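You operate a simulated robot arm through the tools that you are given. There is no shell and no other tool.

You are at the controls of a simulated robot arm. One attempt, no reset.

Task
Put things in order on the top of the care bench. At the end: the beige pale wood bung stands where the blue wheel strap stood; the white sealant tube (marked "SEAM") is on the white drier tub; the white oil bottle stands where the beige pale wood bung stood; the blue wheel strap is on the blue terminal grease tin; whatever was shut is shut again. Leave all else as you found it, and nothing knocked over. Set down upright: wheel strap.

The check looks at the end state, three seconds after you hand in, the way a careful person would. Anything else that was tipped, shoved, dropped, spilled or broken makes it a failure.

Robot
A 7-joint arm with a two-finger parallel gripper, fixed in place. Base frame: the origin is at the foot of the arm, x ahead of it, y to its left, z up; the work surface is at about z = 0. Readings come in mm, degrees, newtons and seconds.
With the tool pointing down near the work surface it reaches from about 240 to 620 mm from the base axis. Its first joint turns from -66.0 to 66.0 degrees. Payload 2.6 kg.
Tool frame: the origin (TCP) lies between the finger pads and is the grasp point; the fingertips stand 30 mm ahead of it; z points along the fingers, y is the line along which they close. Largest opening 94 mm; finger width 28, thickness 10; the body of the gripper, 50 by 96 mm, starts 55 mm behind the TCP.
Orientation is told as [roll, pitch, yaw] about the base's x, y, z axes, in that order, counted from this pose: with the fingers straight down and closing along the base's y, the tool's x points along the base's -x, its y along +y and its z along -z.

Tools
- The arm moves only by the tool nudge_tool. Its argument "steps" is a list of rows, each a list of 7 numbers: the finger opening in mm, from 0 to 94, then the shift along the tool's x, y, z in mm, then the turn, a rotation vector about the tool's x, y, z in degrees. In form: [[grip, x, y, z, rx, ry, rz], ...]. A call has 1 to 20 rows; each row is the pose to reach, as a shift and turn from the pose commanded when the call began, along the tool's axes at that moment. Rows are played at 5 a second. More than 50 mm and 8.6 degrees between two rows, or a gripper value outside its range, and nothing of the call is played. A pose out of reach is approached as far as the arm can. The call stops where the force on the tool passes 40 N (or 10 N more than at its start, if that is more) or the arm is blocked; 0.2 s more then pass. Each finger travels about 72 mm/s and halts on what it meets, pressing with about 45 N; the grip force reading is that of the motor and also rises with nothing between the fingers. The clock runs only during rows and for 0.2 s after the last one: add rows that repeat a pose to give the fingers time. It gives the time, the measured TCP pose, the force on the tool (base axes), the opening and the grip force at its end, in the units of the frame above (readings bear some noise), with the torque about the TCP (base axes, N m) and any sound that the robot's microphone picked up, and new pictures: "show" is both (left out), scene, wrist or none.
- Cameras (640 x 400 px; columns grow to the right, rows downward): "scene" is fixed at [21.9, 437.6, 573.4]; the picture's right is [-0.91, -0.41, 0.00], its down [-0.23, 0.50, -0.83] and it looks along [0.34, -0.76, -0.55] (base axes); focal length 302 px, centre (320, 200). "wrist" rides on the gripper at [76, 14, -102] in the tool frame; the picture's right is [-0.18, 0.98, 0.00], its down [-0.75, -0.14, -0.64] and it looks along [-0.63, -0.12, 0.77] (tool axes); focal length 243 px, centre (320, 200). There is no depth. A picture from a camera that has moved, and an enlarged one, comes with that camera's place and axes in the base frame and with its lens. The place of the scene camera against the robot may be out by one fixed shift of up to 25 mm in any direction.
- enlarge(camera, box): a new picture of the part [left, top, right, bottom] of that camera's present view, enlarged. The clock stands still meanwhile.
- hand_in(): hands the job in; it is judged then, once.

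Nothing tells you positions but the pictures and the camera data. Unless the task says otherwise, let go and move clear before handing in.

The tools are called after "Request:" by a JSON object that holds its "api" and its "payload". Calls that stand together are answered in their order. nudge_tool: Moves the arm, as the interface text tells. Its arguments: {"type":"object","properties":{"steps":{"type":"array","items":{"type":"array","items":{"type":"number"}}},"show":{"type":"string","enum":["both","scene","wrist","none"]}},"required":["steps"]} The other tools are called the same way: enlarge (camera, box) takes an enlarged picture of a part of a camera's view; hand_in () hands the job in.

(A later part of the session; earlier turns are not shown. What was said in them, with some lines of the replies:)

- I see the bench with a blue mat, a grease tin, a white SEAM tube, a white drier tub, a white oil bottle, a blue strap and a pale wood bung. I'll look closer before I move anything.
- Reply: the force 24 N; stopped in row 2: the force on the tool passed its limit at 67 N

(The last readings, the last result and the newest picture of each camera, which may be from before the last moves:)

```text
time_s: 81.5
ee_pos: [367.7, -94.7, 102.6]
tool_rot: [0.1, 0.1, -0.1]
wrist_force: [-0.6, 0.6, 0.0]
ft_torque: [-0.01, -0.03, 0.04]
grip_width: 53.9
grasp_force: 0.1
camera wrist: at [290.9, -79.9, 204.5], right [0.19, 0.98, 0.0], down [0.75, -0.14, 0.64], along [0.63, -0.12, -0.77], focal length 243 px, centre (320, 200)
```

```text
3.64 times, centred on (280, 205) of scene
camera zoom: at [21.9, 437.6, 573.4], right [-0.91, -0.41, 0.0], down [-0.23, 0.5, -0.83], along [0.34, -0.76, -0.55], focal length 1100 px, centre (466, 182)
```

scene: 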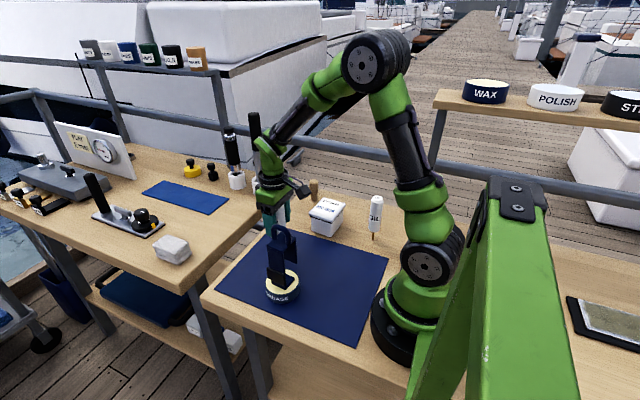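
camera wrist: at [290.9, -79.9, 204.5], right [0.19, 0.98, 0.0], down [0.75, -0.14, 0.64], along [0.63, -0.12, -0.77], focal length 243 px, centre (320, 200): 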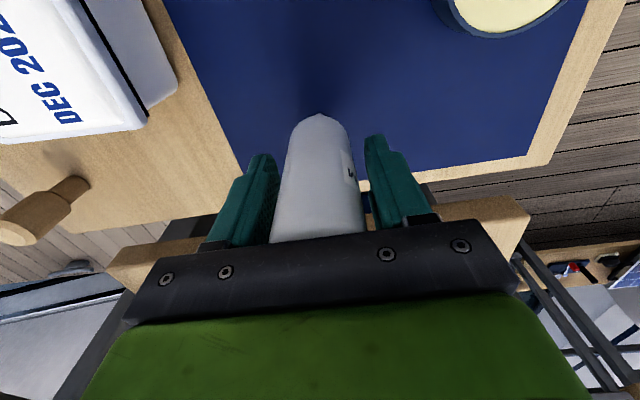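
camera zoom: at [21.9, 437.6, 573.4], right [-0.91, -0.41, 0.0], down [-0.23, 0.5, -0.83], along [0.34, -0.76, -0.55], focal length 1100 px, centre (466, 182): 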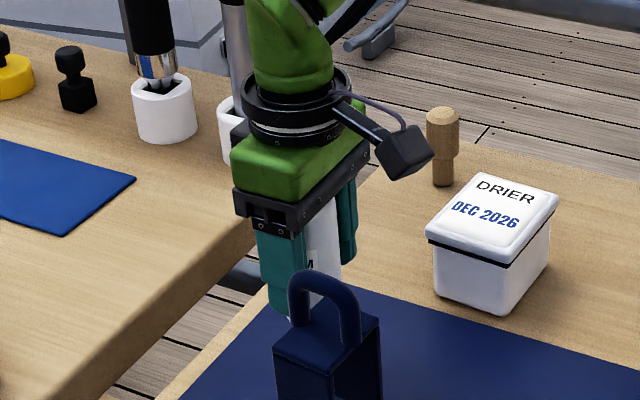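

Request:
{"api": "nudge_tool", "payload": {"steps": [[50, 0, 0, 0, 0, 0, 0], [46, 0, 0, 0, 0, 0, 0], [44, 0, 0, 0, 0, 0, 0], [42, 0, 0, 0, 0, 0, 0], [40, 0, 0, 0, 0, 0, 0], [38, 0, 0, 0, 0, 0, 0], [34, 0, 0, 0, 0, 0, 0], [24, 0, 0, 0, 0, 0, 0], [10, 0, 0, 0, 0, 0, 0], [0, 0, 0, 0, 0, 0, 0], [0, 0, 0, 0, 0, 0, 0]]}}

Request:
{"api": "enlarge", "payload": {"camera": "wrist", "box": [220, 60, 420, 260]}}

```text
time_s: 83.9
ee_pos: [368.0, -94.9, 101.1]
tool_rot: [0.1, 0.2, -0.1]
wrist_force: [-0.4, 1.0, 0.2]
ft_torque: [0.02, -0.03, 0.0]
grip_width: 40.8
grasp_force: 45.0
camera wrist: at [290.9, -79.9, 204.5], right [0.19, 0.98, 0.0], down [0.75, -0.14, 0.64], along [0.63, -0.12, -0.77], focal length 243 px, centre (320, 200)
```

scene: 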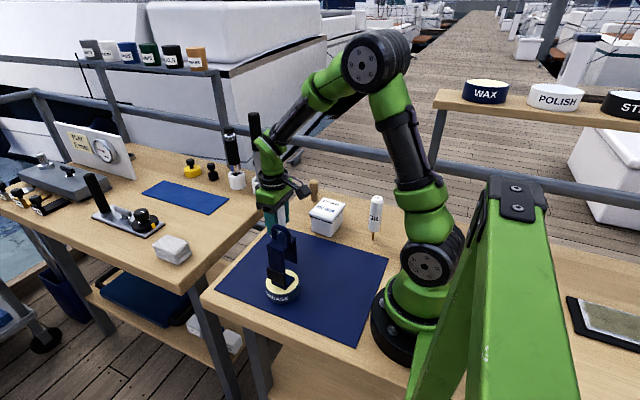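
wrist: 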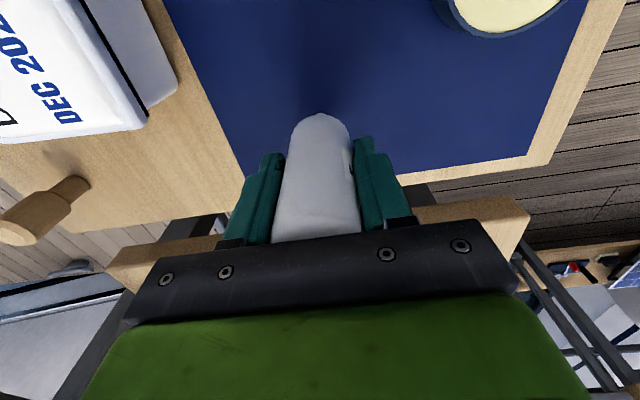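

```text
2.00 times, centred on (320, 160) of wrist
camera zoom: at [290.9, -79.9, 204.5], right [0.19, 0.98, 0.0], down [0.75, -0.14, 0.64], along [0.63, -0.12, -0.77], focal length 485 px, centre (320, 280)
```

zoom: 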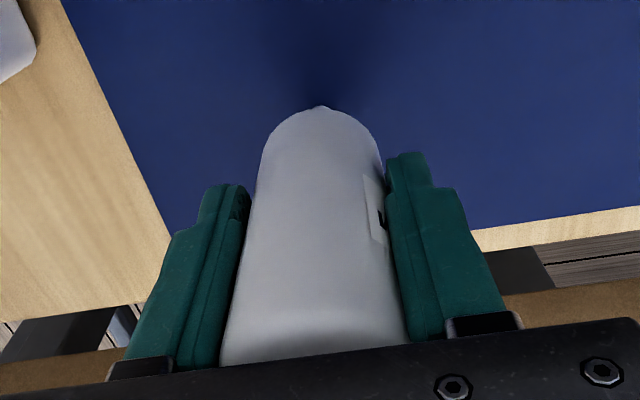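

Request:
{"api": "nudge_tool", "payload": {"steps": [[0, 0, 0, -3, 0, 0, 0], [0, 0, 0, -8, 0, 0, 0], [0, 0, 0, -18, 0, 0, 0], [0, 0, 0, -38, 0, 0, 0], [0, 0, 0, -60, 0, 0, 0], [0, 0, 0, -85, 0, 0, 0], [0, 0, 0, -110, 0, 0, 0], [0, 0, 0, -135, 0, 0, 0], [0, 0, 0, -135, 0, 0, 0]]}}

Request:
{"api": "enlarge", "payload": {"camera": "wrist", "box": [0, 0, 400, 260]}}

Request:
{"api": "enlarge", "payload": {"camera": "scene", "box": [230, 150, 370, 260]}}

```text
time_s: 85.9
ee_pos: [368.5, -92.9, 238.5]
tool_rot: [-0.1, 0.1, -0.1]
wrist_force: [0.4, 0.0, -0.5]
ft_torque: [0.01, -0.02, 0.01]
grip_width: 40.7
grasp_force: 45.1
camera wrist: at [291.1, -78.3, 341.2], right [0.19, 0.98, 0.0], down [0.75, -0.14, 0.64], along [0.63, -0.12, -0.77], focal length 243 px, centre (320, 200)
```

scene: 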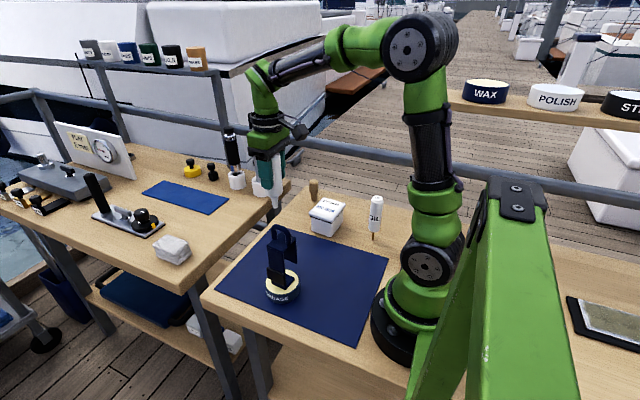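
wrist: 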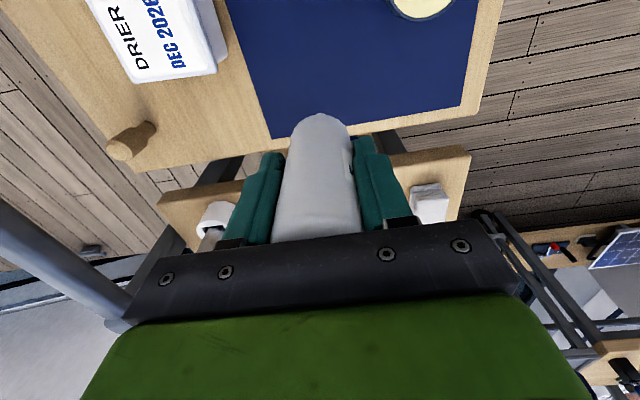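

```text
1.54 times, centred on (200, 130) of wrist
camera zoom: at [291.1, -78.3, 341.2], right [0.19, 0.98, 0.0], down [0.75, -0.14, 0.64], along [0.63, -0.12, -0.77], focal length 373 px, centre (505, 308)
```

zoom: 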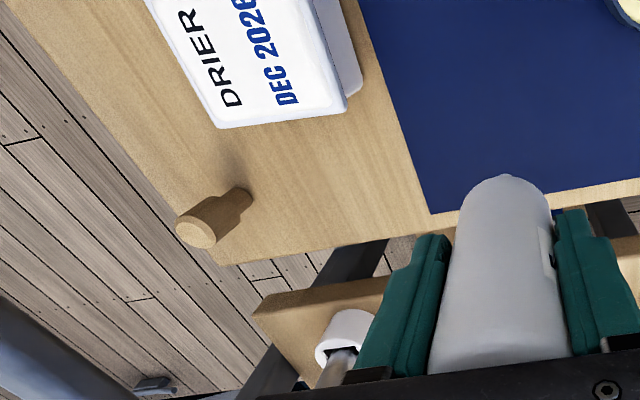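

```text
3.64 times, centred on (300, 205) of scene
camera zoom: at [21.9, 437.6, 573.4], right [-0.91, -0.41, 0.0], down [-0.23, 0.5, -0.83], along [0.34, -0.76, -0.55], focal length 1100 px, centre (393, 182)
```

zoom: 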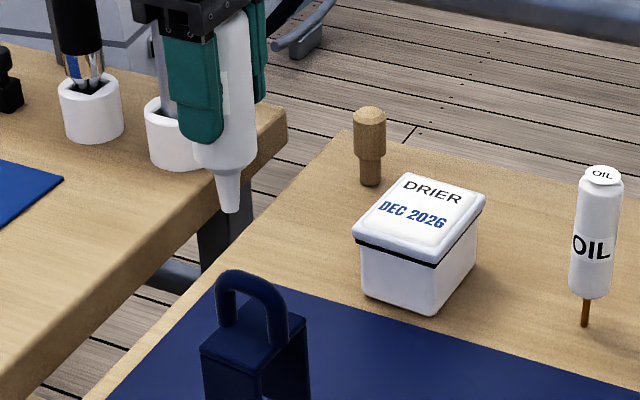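

Request:
{"api": "nudge_tool", "payload": {"steps": [[0, 8, -16, 0, 0, 0, 0], [0, 18, -34, 0, 0, 0, 0], [0, 28, -52, 0, 0, 0, 0], [0, 38, -71, 0, 0, 0, 0], [0, 48, -90, 0, 0, 0, 0], [0, 58, -109, 0, 0, 0, 0], [0, 67, -128, 0, 0, 0, 0], [0, 72, -140, 0, 0, 0, 0], [0, 74, -144, 0, 0, 0, 0], [0, 74, -144, 0, 0, 0, 0]]}}

Request:
{"api": "enlarge", "payload": {"camera": "wrist", "box": [200, 0, 440, 240]}}

Request:
{"api": "enlarge", "payload": {"camera": "scene", "box": [270, 110, 390, 250]}}

```text
time_s: 88.1
ee_pos: [292.5, -236.4, 239.0]
tool_rot: [0.2, 0.1, -0.1]
wrist_force: [0.9, 0.8, -0.9]
ft_torque: [-0.01, -0.02, 0.01]
grip_width: 40.7
grasp_force: 44.8
camera wrist: at [215.9, -222.3, 340.9], right [0.19, 0.98, 0.0], down [0.75, -0.14, 0.64], along [0.63, -0.12, -0.77], focal length 243 px, centre (320, 200)
```

scene: 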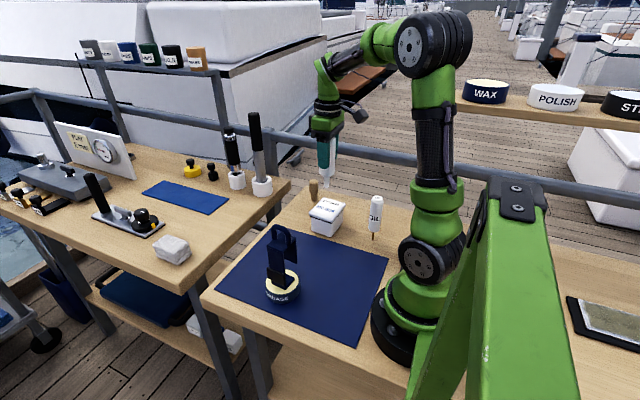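
wrist: 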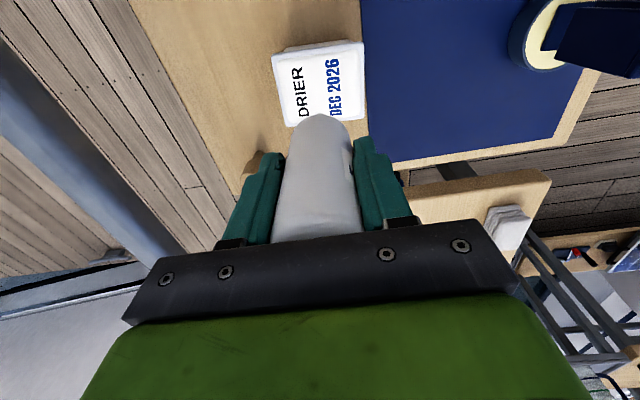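

```text
1.67 times, centred on (320, 120) of wrist
camera zoom: at [215.9, -222.3, 340.9], right [0.19, 0.98, 0.0], down [0.75, -0.14, 0.64], along [0.63, -0.12, -0.77], focal length 404 px, centre (320, 333)
```

zoom: 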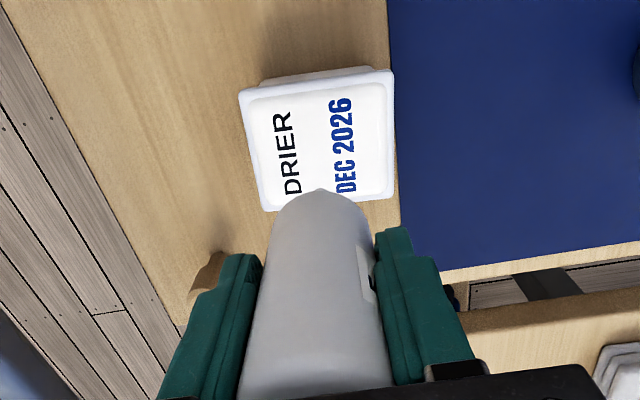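

```text
2.86 times, centred on (330, 180) of scene
camera zoom: at [21.9, 437.6, 573.4], right [-0.91, -0.41, 0.0], down [-0.23, 0.5, -0.83], along [0.34, -0.76, -0.55], focal length 864 px, centre (291, 257)
```

zoom: 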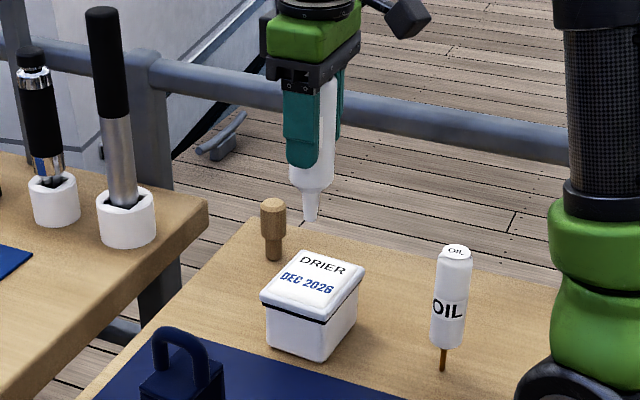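

Request:
{"api": "nudge_tool", "payload": {"steps": [[0, 3.2, 1.6, 15, 0, 0, 0], [0, 3.2, 1.6, 30, 0, 0, 0], [0, 3.2, 1.6, 44, 0, 0, 0], [0, 3.2, 1.6, 54, 0, 0, 0], [0, 3.2, 1.6, 54, 0, 0, 0]]}}

Request:
{"api": "enlarge", "payload": {"camera": "wrist", "box": [200, 0, 440, 240]}}

Request:
{"api": "enlarge", "payload": {"camera": "scene", "box": [290, 150, 370, 250]}}

```text
time_s: 89.3
ee_pos: [290.3, -235.8, 183.2]
tool_rot: [0.1, 0.1, -0.1]
wrist_force: [-0.2, 0.4, -1.6]
ft_torque: [0.01, 0.02, 0.01]
grip_width: 40.5
grasp_force: 45.1
camera wrist: at [213.9, -220.7, 286.1], right [0.19, 0.98, 0.0], down [0.75, -0.14, 0.64], along [0.63, -0.12, -0.77], focal length 243 px, centre (320, 200)
```

scene: 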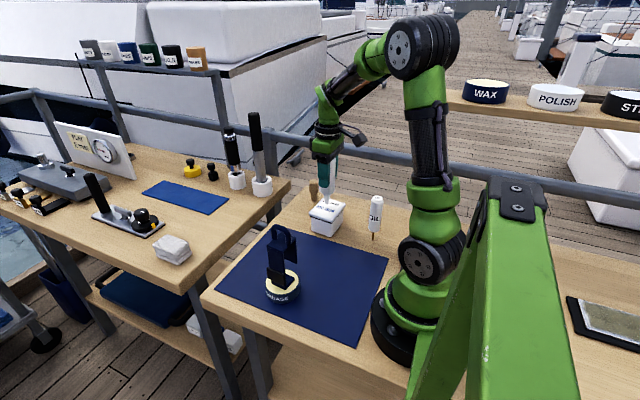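
wrist: 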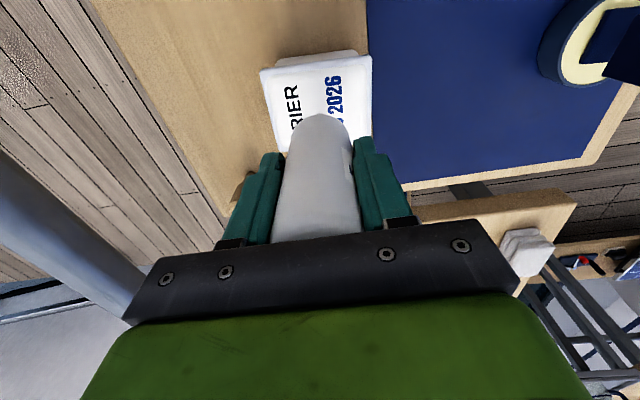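

```text
1.67 times, centred on (320, 120) of wrist
camera zoom: at [213.9, -220.7, 286.1], right [0.19, 0.98, 0.0], down [0.75, -0.14, 0.64], along [0.63, -0.12, -0.77], focal length 404 px, centre (320, 333)
```

zoom: 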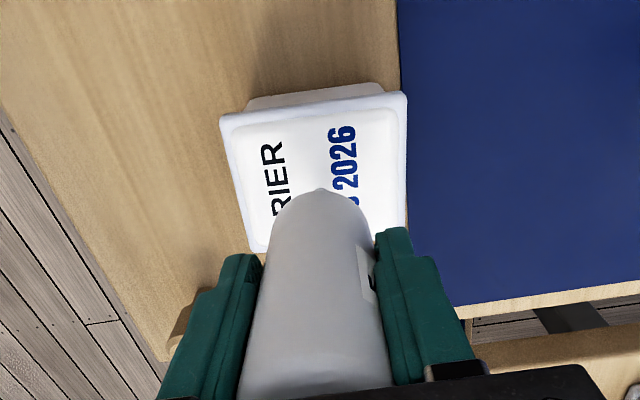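

```text
4.00 times, centred on (330, 200) of scene
camera zoom: at [21.9, 437.6, 573.4], right [-0.91, -0.41, 0.0], down [-0.23, 0.5, -0.83], along [0.34, -0.76, -0.55], focal length 1210 px, centre (280, 200)
```

zoom: 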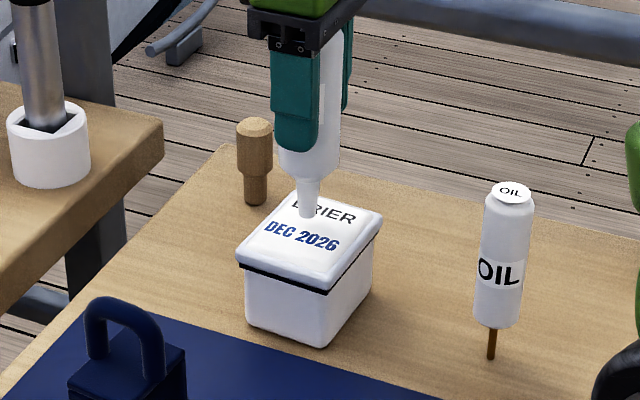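

Request:
{"api": "nudge_tool", "payload": {"steps": [[0, 1, 0.5, 3, 0, 0, 0], [0, 1, 0.5, 6, 0, 0, 0], [0, 1, 0.5, 8, 0, 0, 0], [0, 1, 0.5, 8, 0, 0, 0]], "show": "none"}}

Request:
{"api": "nudge_tool", "payload": {"steps": [[0, 0, 0, 0.8, 0, 0, 0], [0, 0, 0, 1.6, 0, 0, 0], [0, 0, 0, 1.6, 0, 0, 0]], "show": "none"}}

Request:
{"api": "nudge_tool", "payload": {"steps": [[0, 0, 0, 0.7, 0, 0, 0], [0, 0, 0, 0.7, 0, 0, 0], [0, 0, 0, 0.7, 0, 0, 0]], "show": "none"}}

Request:
{"api": "enlarge", "payload": {"camera": "scene", "box": [300, 180, 360, 240]}}

```text
time_s: 90.3
ee_pos: [288.8, -234.2, 176.3]
tool_rot: [0.1, 0.1, -0.1]
wrist_force: [0.5, 0.4, -0.6]
ft_torque: [-0.01, -0.04, 0.0]
grip_width: 40.5
grasp_force: 45.0
```

```text
time_s: 91.1
ee_pos: [289.3, -235.1, 174.4]
tool_rot: [0.1, 0.1, -0.1]
wrist_force: [0.1, -0.7, -0.9]
ft_torque: [0.03, -0.02, 0.01]
grip_width: 40.7
grasp_force: 45.2
```

```text
time_s: 91.9
ee_pos: [289.0, -234.3, 173.3]
tool_rot: [0.0, 0.1, -0.1]
wrist_force: [-0.5, 0.4, -1.4]
ft_torque: [-0.01, -0.01, -0.03]
grip_width: 40.8
grasp_force: 45.5
```

```text
6.67 times, centred on (330, 210) of scene
camera zoom: at [21.9, 437.6, 573.4], right [-0.91, -0.41, 0.0], down [-0.23, 0.5, -0.83], along [0.34, -0.76, -0.55], focal length 2017 px, centre (253, 133)
```

zoom: 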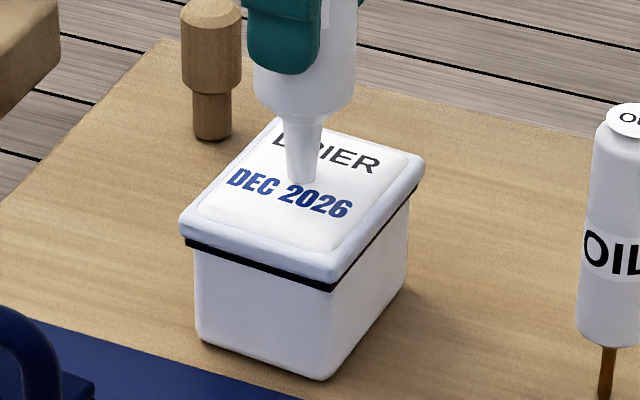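

Request:
{"api": "nudge_tool", "payload": {"steps": [[0, 0, 0, 0.7, 0, 0, 0], [0, 0, 0, 0.7, 0, 0, 0], [0, 0, 0, 0.7, 0, 0, 0]], "show": "none"}}

Request:
{"api": "nudge_tool", "payload": {"steps": [[0, 0, 0, 0.7, 0, 0, 0], [0, 0, 0, 0.7, 0, 0, 0], [0, 0, 0, 0.7, 0, 0, 0]], "show": "none"}}

Request:
{"api": "nudge_tool", "payload": {"steps": [[0, 0, 0, 0.6, 0, 0, 0], [0, 0, 0, 0.6, 0, 0, 0], [0, 0, 0, 0.6, 0, 0, 0]], "show": "none"}}

```text
time_s: 92.7
ee_pos: [289.4, -233.6, 174.0]
tool_rot: [0.0, 0.2, -0.1]
wrist_force: [-0.3, 0.2, 1.8]
ft_torque: [0.03, 0.03, 0.0]
grip_width: 40.9
grasp_force: 44.4
```

```text
time_s: 93.5
ee_pos: [289.4, -235.2, 174.0]
tool_rot: [0.0, 0.0, 0.0]
wrist_force: [-5.4, 3.1, 22.2]
ft_torque: [0.28, 0.63, -0.02]
grip_width: 41.0
grasp_force: 44.7
```

```text
time_s: 94.3
ee_pos: [288.7, -235.2, 173.3]
tool_rot: [-0.1, 0.0, -0.1]
wrist_force: [-4.5, 4.3, 35.1]
ft_torque: [0.43, 0.39, 0.02]
grip_width: 40.7
grasp_force: 44.9
```

Request:
{"api": "nudge_tool", "payload": {"steps": [[0, 0, 0, -0.6, 0, 0, 0], [0, 0, 0, -1.1, 0, 0, 0], [0, 0, 0, -1.1, 0, 0, 0], [0, 0, 0, -1.1, 0, 0, 0]], "show": "both"}}

Request:
{"api": "enlarge", "payload": {"camera": "scene", "box": [300, 170, 360, 240]}}

Request:
{"api": "enlarge", "payload": {"camera": "wrist", "box": [200, 0, 440, 240]}}

```text
time_s: 95.3
ee_pos: [290.7, -235.3, 173.3]
tool_rot: [0.0, -0.1, 0.0]
wrist_force: [6.6, 1.5, 21.3]
ft_torque: [0.01, -0.61, 0.01]
grip_width: 40.7
grasp_force: 45.3
camera wrist: at [213.1, -220.7, 275.6], right [0.18, 0.98, 0.0], down [0.75, -0.14, 0.64], along [0.63, -0.12, -0.77], focal length 243 px, centre (320, 200)
```

scene: 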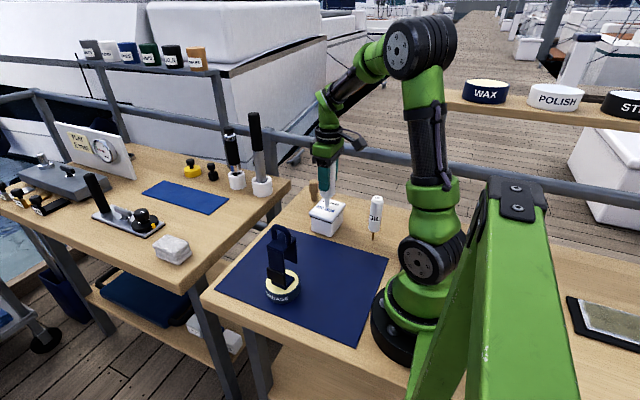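
wrist: 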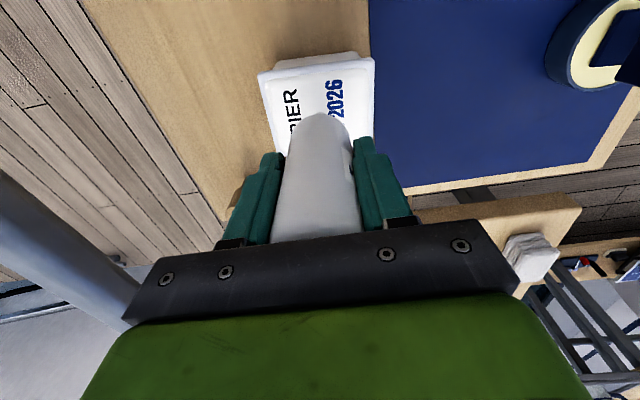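

```text
5.71 times, centred on (330, 205) of scene
camera zoom: at [21.8, 437.7, 573.3], right [-0.91, -0.41, 0.0], down [-0.23, 0.5, -0.83], along [0.34, -0.76, -0.55], focal length 1729 px, centre (263, 171)
```

zoom: 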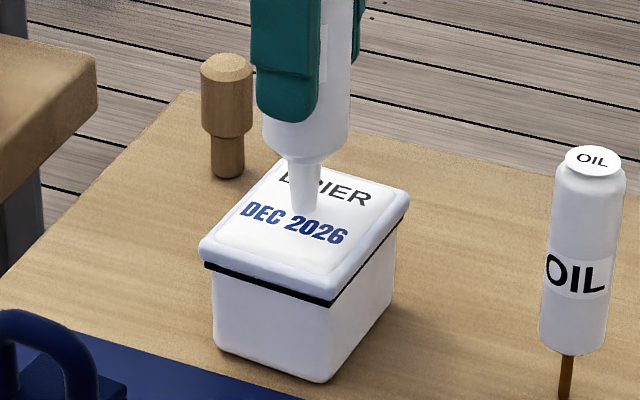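

```text
1.67 times, centred on (320, 120) of wrist
camera zoom: at [213.1, -220.7, 275.6], right [0.18, 0.98, 0.0], down [0.75, -0.14, 0.64], along [0.63, -0.12, -0.77], focal length 404 px, centre (320, 333)
```

zoom: 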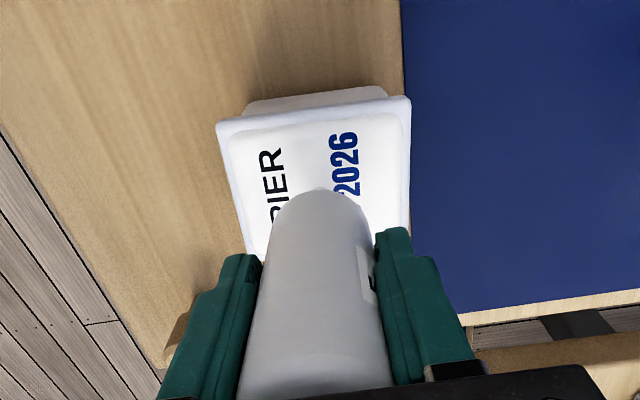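

Request:
{"api": "nudge_tool", "payload": {"steps": [[0, 0, 0, -0.5, 0, 0, 0], [0, 0, 0, -0.5, 0, 0, 0], [0, 0, 0, -0.5, 0, 0, 0]], "show": "none"}}

```text
time_s: 96.1
ee_pos: [289.9, -234.4, 174.0]
tool_rot: [0.0, 0.0, -0.2]
wrist_force: [3.6, -1.4, 13.2]
ft_torque: [-0.21, -0.48, 0.0]
grip_width: 41.0
grasp_force: 44.6
```

Request:
{"api": "nudge_tool", "payload": {"steps": [[0, 0, 0, -0.5, 0, 0, 0], [0, 0, 0, -0.5, 0, 0, 0], [0, 0, 0, -0.5, 0, 0, 0]], "show": "none"}}

```text
time_s: 96.9
ee_pos: [289.7, -233.2, 173.9]
tool_rot: [0.2, 0.2, -0.1]
wrist_force: [0.1, 0.7, -0.3]
ft_torque: [0.0, 0.0, 0.0]
grip_width: 40.9
grasp_force: 45.4
```

Request:
{"api": "nudge_tool", "payload": {"steps": [[36, 0, 0, 0, 0, 0, 0], [39, 0, 0, 0, 0, 0, 0], [41, 0, 0, 0, 0, 0, 0], [42, 0, 0, 0, 0, 0, 0], [43, 0, 0, 0, 0, 0, 0], [44, 0, 0, 0, 0, 0, 0], [45, 0, 0, 0, 0, 0, 0], [45, 0, 0, 0, 0, 0, 0], [45, 0, 0, 0, 0, 0, 0]]}}

Request:
{"api": "enlarge", "payload": {"camera": "scene", "box": [300, 170, 360, 240]}}

Request:
{"api": "enlarge", "payload": {"camera": "wrist", "box": [220, 60, 420, 260]}}

```text
time_s: 98.9
ee_pos: [289.4, -235.3, 175.0]
tool_rot: [0.2, 0.1, -0.1]
wrist_force: [-0.6, -1.5, -0.4]
ft_torque: [0.01, -0.03, 0.01]
grip_width: 45.3
grasp_force: 0.0
camera wrist: at [213.0, -220.4, 276.8], right [0.19, 0.98, 0.0], down [0.75, -0.14, 0.64], along [0.63, -0.12, -0.77], focal length 243 px, centre (320, 200)
```

scene: 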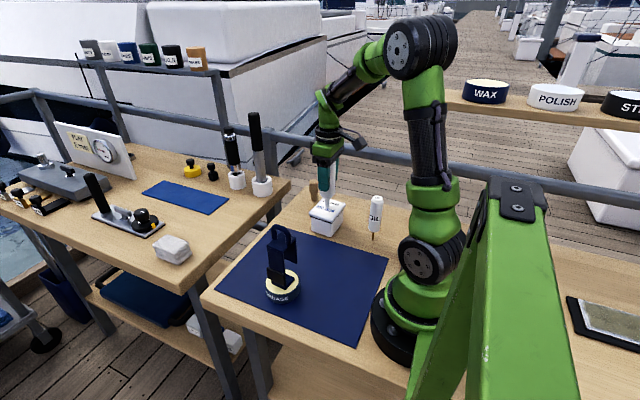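
wrist: 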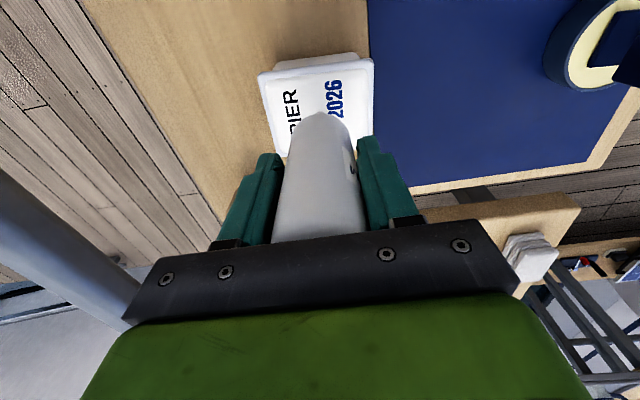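

```text
5.71 times, centred on (330, 205) of scene
camera zoom: at [21.9, 437.6, 573.4], right [-0.91, -0.41, 0.0], down [-0.23, 0.5, -0.83], along [0.34, -0.76, -0.55], focal length 1729 px, centre (263, 171)
```

zoom: 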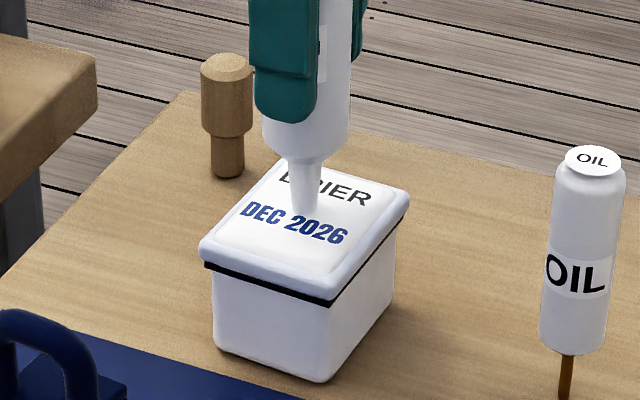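

```text
2.00 times, centred on (320, 160) of wrist
camera zoom: at [213.0, -220.4, 276.8], right [0.19, 0.98, 0.0], down [0.75, -0.14, 0.64], along [0.63, -0.12, -0.77], focal length 485 px, centre (320, 280)
```

zoom: 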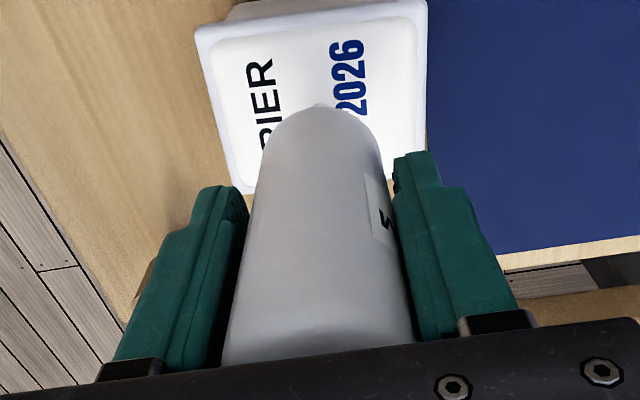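

Request:
{"api": "nudge_tool", "payload": {"steps": [[47, 0, 0, 0, 0, 0, 0], [50, 0, 0, 0, 0, 0, 0], [54, 0, 0, 0, 0, 0, 0], [54, 0, 0, 0, 0, 0, 0], [54, 0, 0, 0, 0, 0, 0], [54, 0, 0, 0, 0, 0, 0], [54, 0, 0, 0, 0, 0, 0], [54, 0, 0, 0, 0, 0, 0]], "show": "none"}}

Request:
{"api": "enlarge", "payload": {"camera": "wrist", "box": [220, 60, 420, 260]}}

Request:
{"api": "enlarge", "payload": {"camera": "scene", "box": [300, 150, 360, 240]}}

```text
time_s: 100.7
ee_pos: [289.6, -234.9, 174.8]
tool_rot: [0.1, 0.1, -0.1]
wrist_force: [0.3, -0.5, 0.3]
ft_torque: [-0.04, 0.01, -0.02]
grip_width: 53.9
grasp_force: 0.1
```

```text
2.00 times, centred on (320, 160) of wrist
camera zoom: at [213.0, -220.4, 276.8], right [0.19, 0.98, 0.0], down [0.75, -0.14, 0.64], along [0.63, -0.12, -0.77], focal length 485 px, centre (320, 280)
```

zoom: 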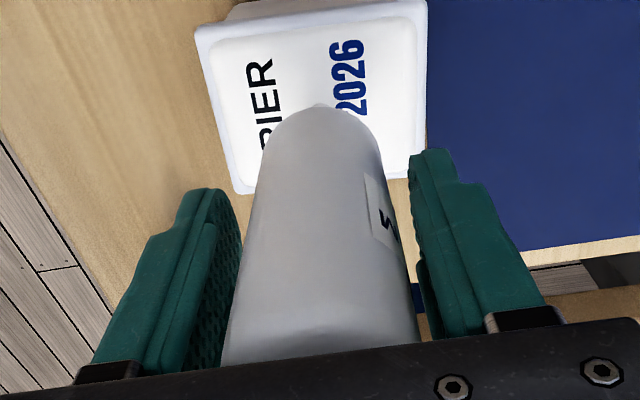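

```text
4.44 times, centred on (330, 195) of scene
camera zoom: at [21.9, 437.6, 573.4], right [-0.91, -0.41, 0.0], down [-0.23, 0.5, -0.83], along [0.34, -0.76, -0.55], focal length 1344 px, centre (276, 222)
```

zoom: 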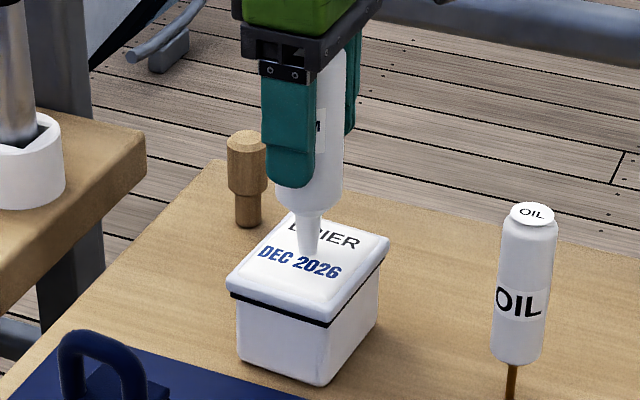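

Request:
{"api": "nudge_tool", "payload": {"steps": [[58, 0, 0, 0, 0, 0, 0], [62, 0, 0, 0, 0, 0, 0], [66, 0, 0, 0, 0, 0, 0], [66, 0, 0, 0, 0, 0, 0], [66, 0, 0, 0, 0, 0, 0], [66, 0, 0, 0, 0, 0, 0], [66, 0, 0, 0, 0, 0, 0], [66, 0, 0, 0, 0, 0, 0]], "show": "none"}}

Request:
{"api": "enlarge", "payload": {"camera": "wrist", "box": [220, 60, 420, 260]}}

Request:
{"api": "enlarge", "payload": {"camera": "scene", "box": [300, 150, 360, 240]}}

```text
time_s: 102.5
ee_pos: [289.6, -235.7, 173.8]
tool_rot: [0.1, 0.0, -0.1]
wrist_force: [-0.7, -0.2, -0.2]
ft_torque: [0.0, -0.03, 0.02]
grip_width: 66.1
grasp_force: 0.0
```

```text
2.00 times, centred on (320, 160) of wrist
camera zoom: at [213.0, -220.4, 276.8], right [0.19, 0.98, 0.0], down [0.75, -0.14, 0.64], along [0.63, -0.12, -0.77], focal length 485 px, centre (320, 280)
```

zoom: 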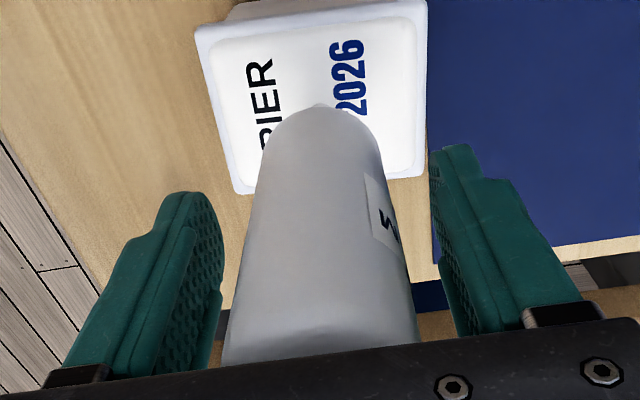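

```text
4.44 times, centred on (330, 195) of scene
camera zoom: at [21.9, 437.6, 573.4], right [-0.91, -0.41, 0.0], down [-0.23, 0.5, -0.83], along [0.34, -0.76, -0.55], focal length 1344 px, centre (276, 222)
```

zoom: 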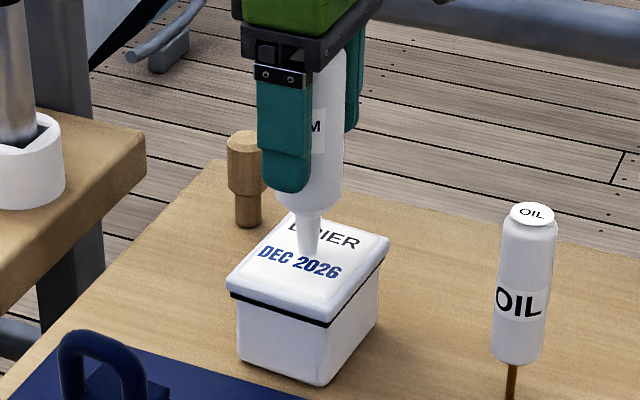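

Request:
{"api": "nudge_tool", "payload": {"steps": [[70, 0, 0, -4, 0, 0, 0], [70, 0, 0, -12, 0, 0, 0], [70, 0, 0, -25, 0, 0, 0], [70, 0, 0, -45, 0, 0, 0], [70, 0, 0, -70, 0, 0, 0], [80, 0, 0, -95, 0, 0, 0], [94, 0, 0, -125, 0, 0, 0], [94, 0, 0, -155, 0, 0, 0], [94, 0, 0, -185, 0, 0, 0], [94, 0, 0, -205, 0, 0, 0], [94, 0, 0, -205, 0, 0, 0]]}}

Request:
{"api": "enlarge", "payload": {"camera": "scene", "box": [230, 140, 410, 320]}}

Request:
{"api": "enlarge", "payload": {"camera": "wrist", "box": [160, 0, 520, 200]}}

```text
time_s: 104.9
ee_pos: [289.5, -233.9, 378.2]
tool_rot: [0.0, 0.0, 0.0]
wrist_force: [0.8, 0.1, 0.0]
ft_torque: [0.01, 0.0, 0.02]
grip_width: 94.0
grasp_force: 0.0
camera wrist: at [213.3, -219.3, 481.1], right [0.19, 0.98, 0.0], down [0.75, -0.14, 0.64], along [0.63, -0.12, -0.77], focal length 243 px, centre (320, 200)
```

scene: 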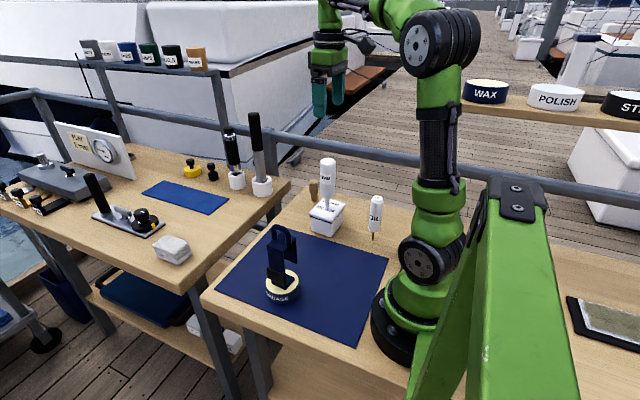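
wrist: 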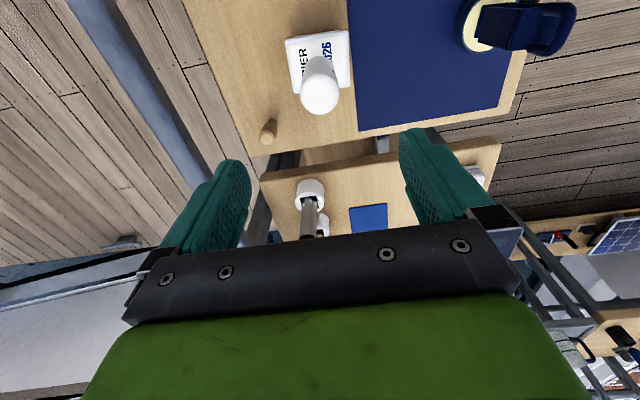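

```text
2.22 times, centred on (320, 230) of scene
camera zoom: at [21.9, 437.6, 573.4], right [-0.91, -0.41, 0.0], down [-0.23, 0.5, -0.83], along [0.34, -0.76, -0.55], focal length 672 px, centre (320, 133)
```

zoom: 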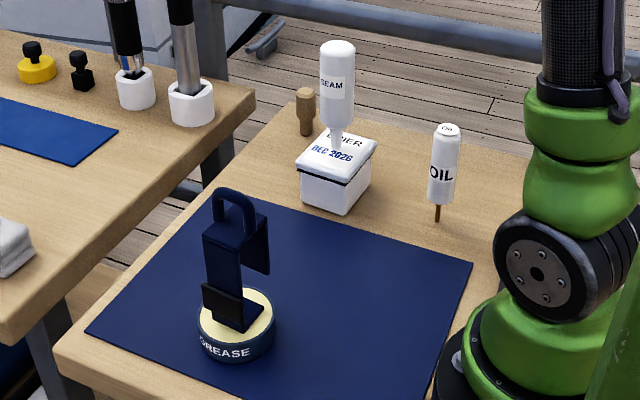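

```text
1.78 times, centred on (340, 100) of wrist
camera zoom: at [213.3, -219.3, 481.1], right [0.19, 0.98, 0.0], down [0.75, -0.14, 0.64], along [0.63, -0.12, -0.77], focal length 431 px, centre (284, 378)
```

zoom: 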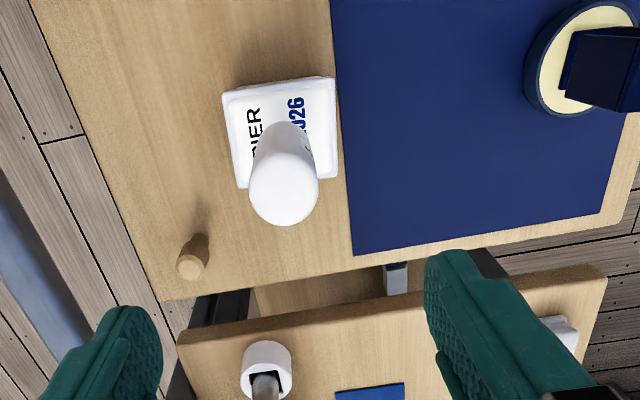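

All four items stand where the task asks: the strap upright on the grease tin, the bung in the strap's old place, the oil bottle in the bung's old place, and the SEAM tube on the shut drier tub. One of my moves bumped a finger on the rail behind the bench, but nothing appears to have moved. The gripper is empty and clear, so I'm handing in.

Request:
{"api": "hand_in", "payload": {}}

```text
The job is handed in.
```

I've handed the job in, and in the last pictures everything was standing where the task asked. I don't have the check's verdict.

- **Wheel strap:** upright on the terminal grease tin.
- **Wood bung:** standing where the strap stood.
- **Oil bottle:** standing where the bung stood. It's balanced on its thin spout, the way I found it.
- **SEAM sealant tube:** on the drier tub, standing on its nozzle, as I found it on the mat.
- **Drier tub:** stayed shut; I opened nothing.

**Rail bump:** while reaching for the oil bottle the arm hit something, most likely the rail behind the bench, at about 67 N. I backed off and picked the bottle up from another angle. In the pictures after the bump, the bung and bottle were still upright and nothing else seemed to have moved.

When setting the SEAM tube down I pressed on the tub lid with up to about 35 N before easing off. The tub didn't seem to move.
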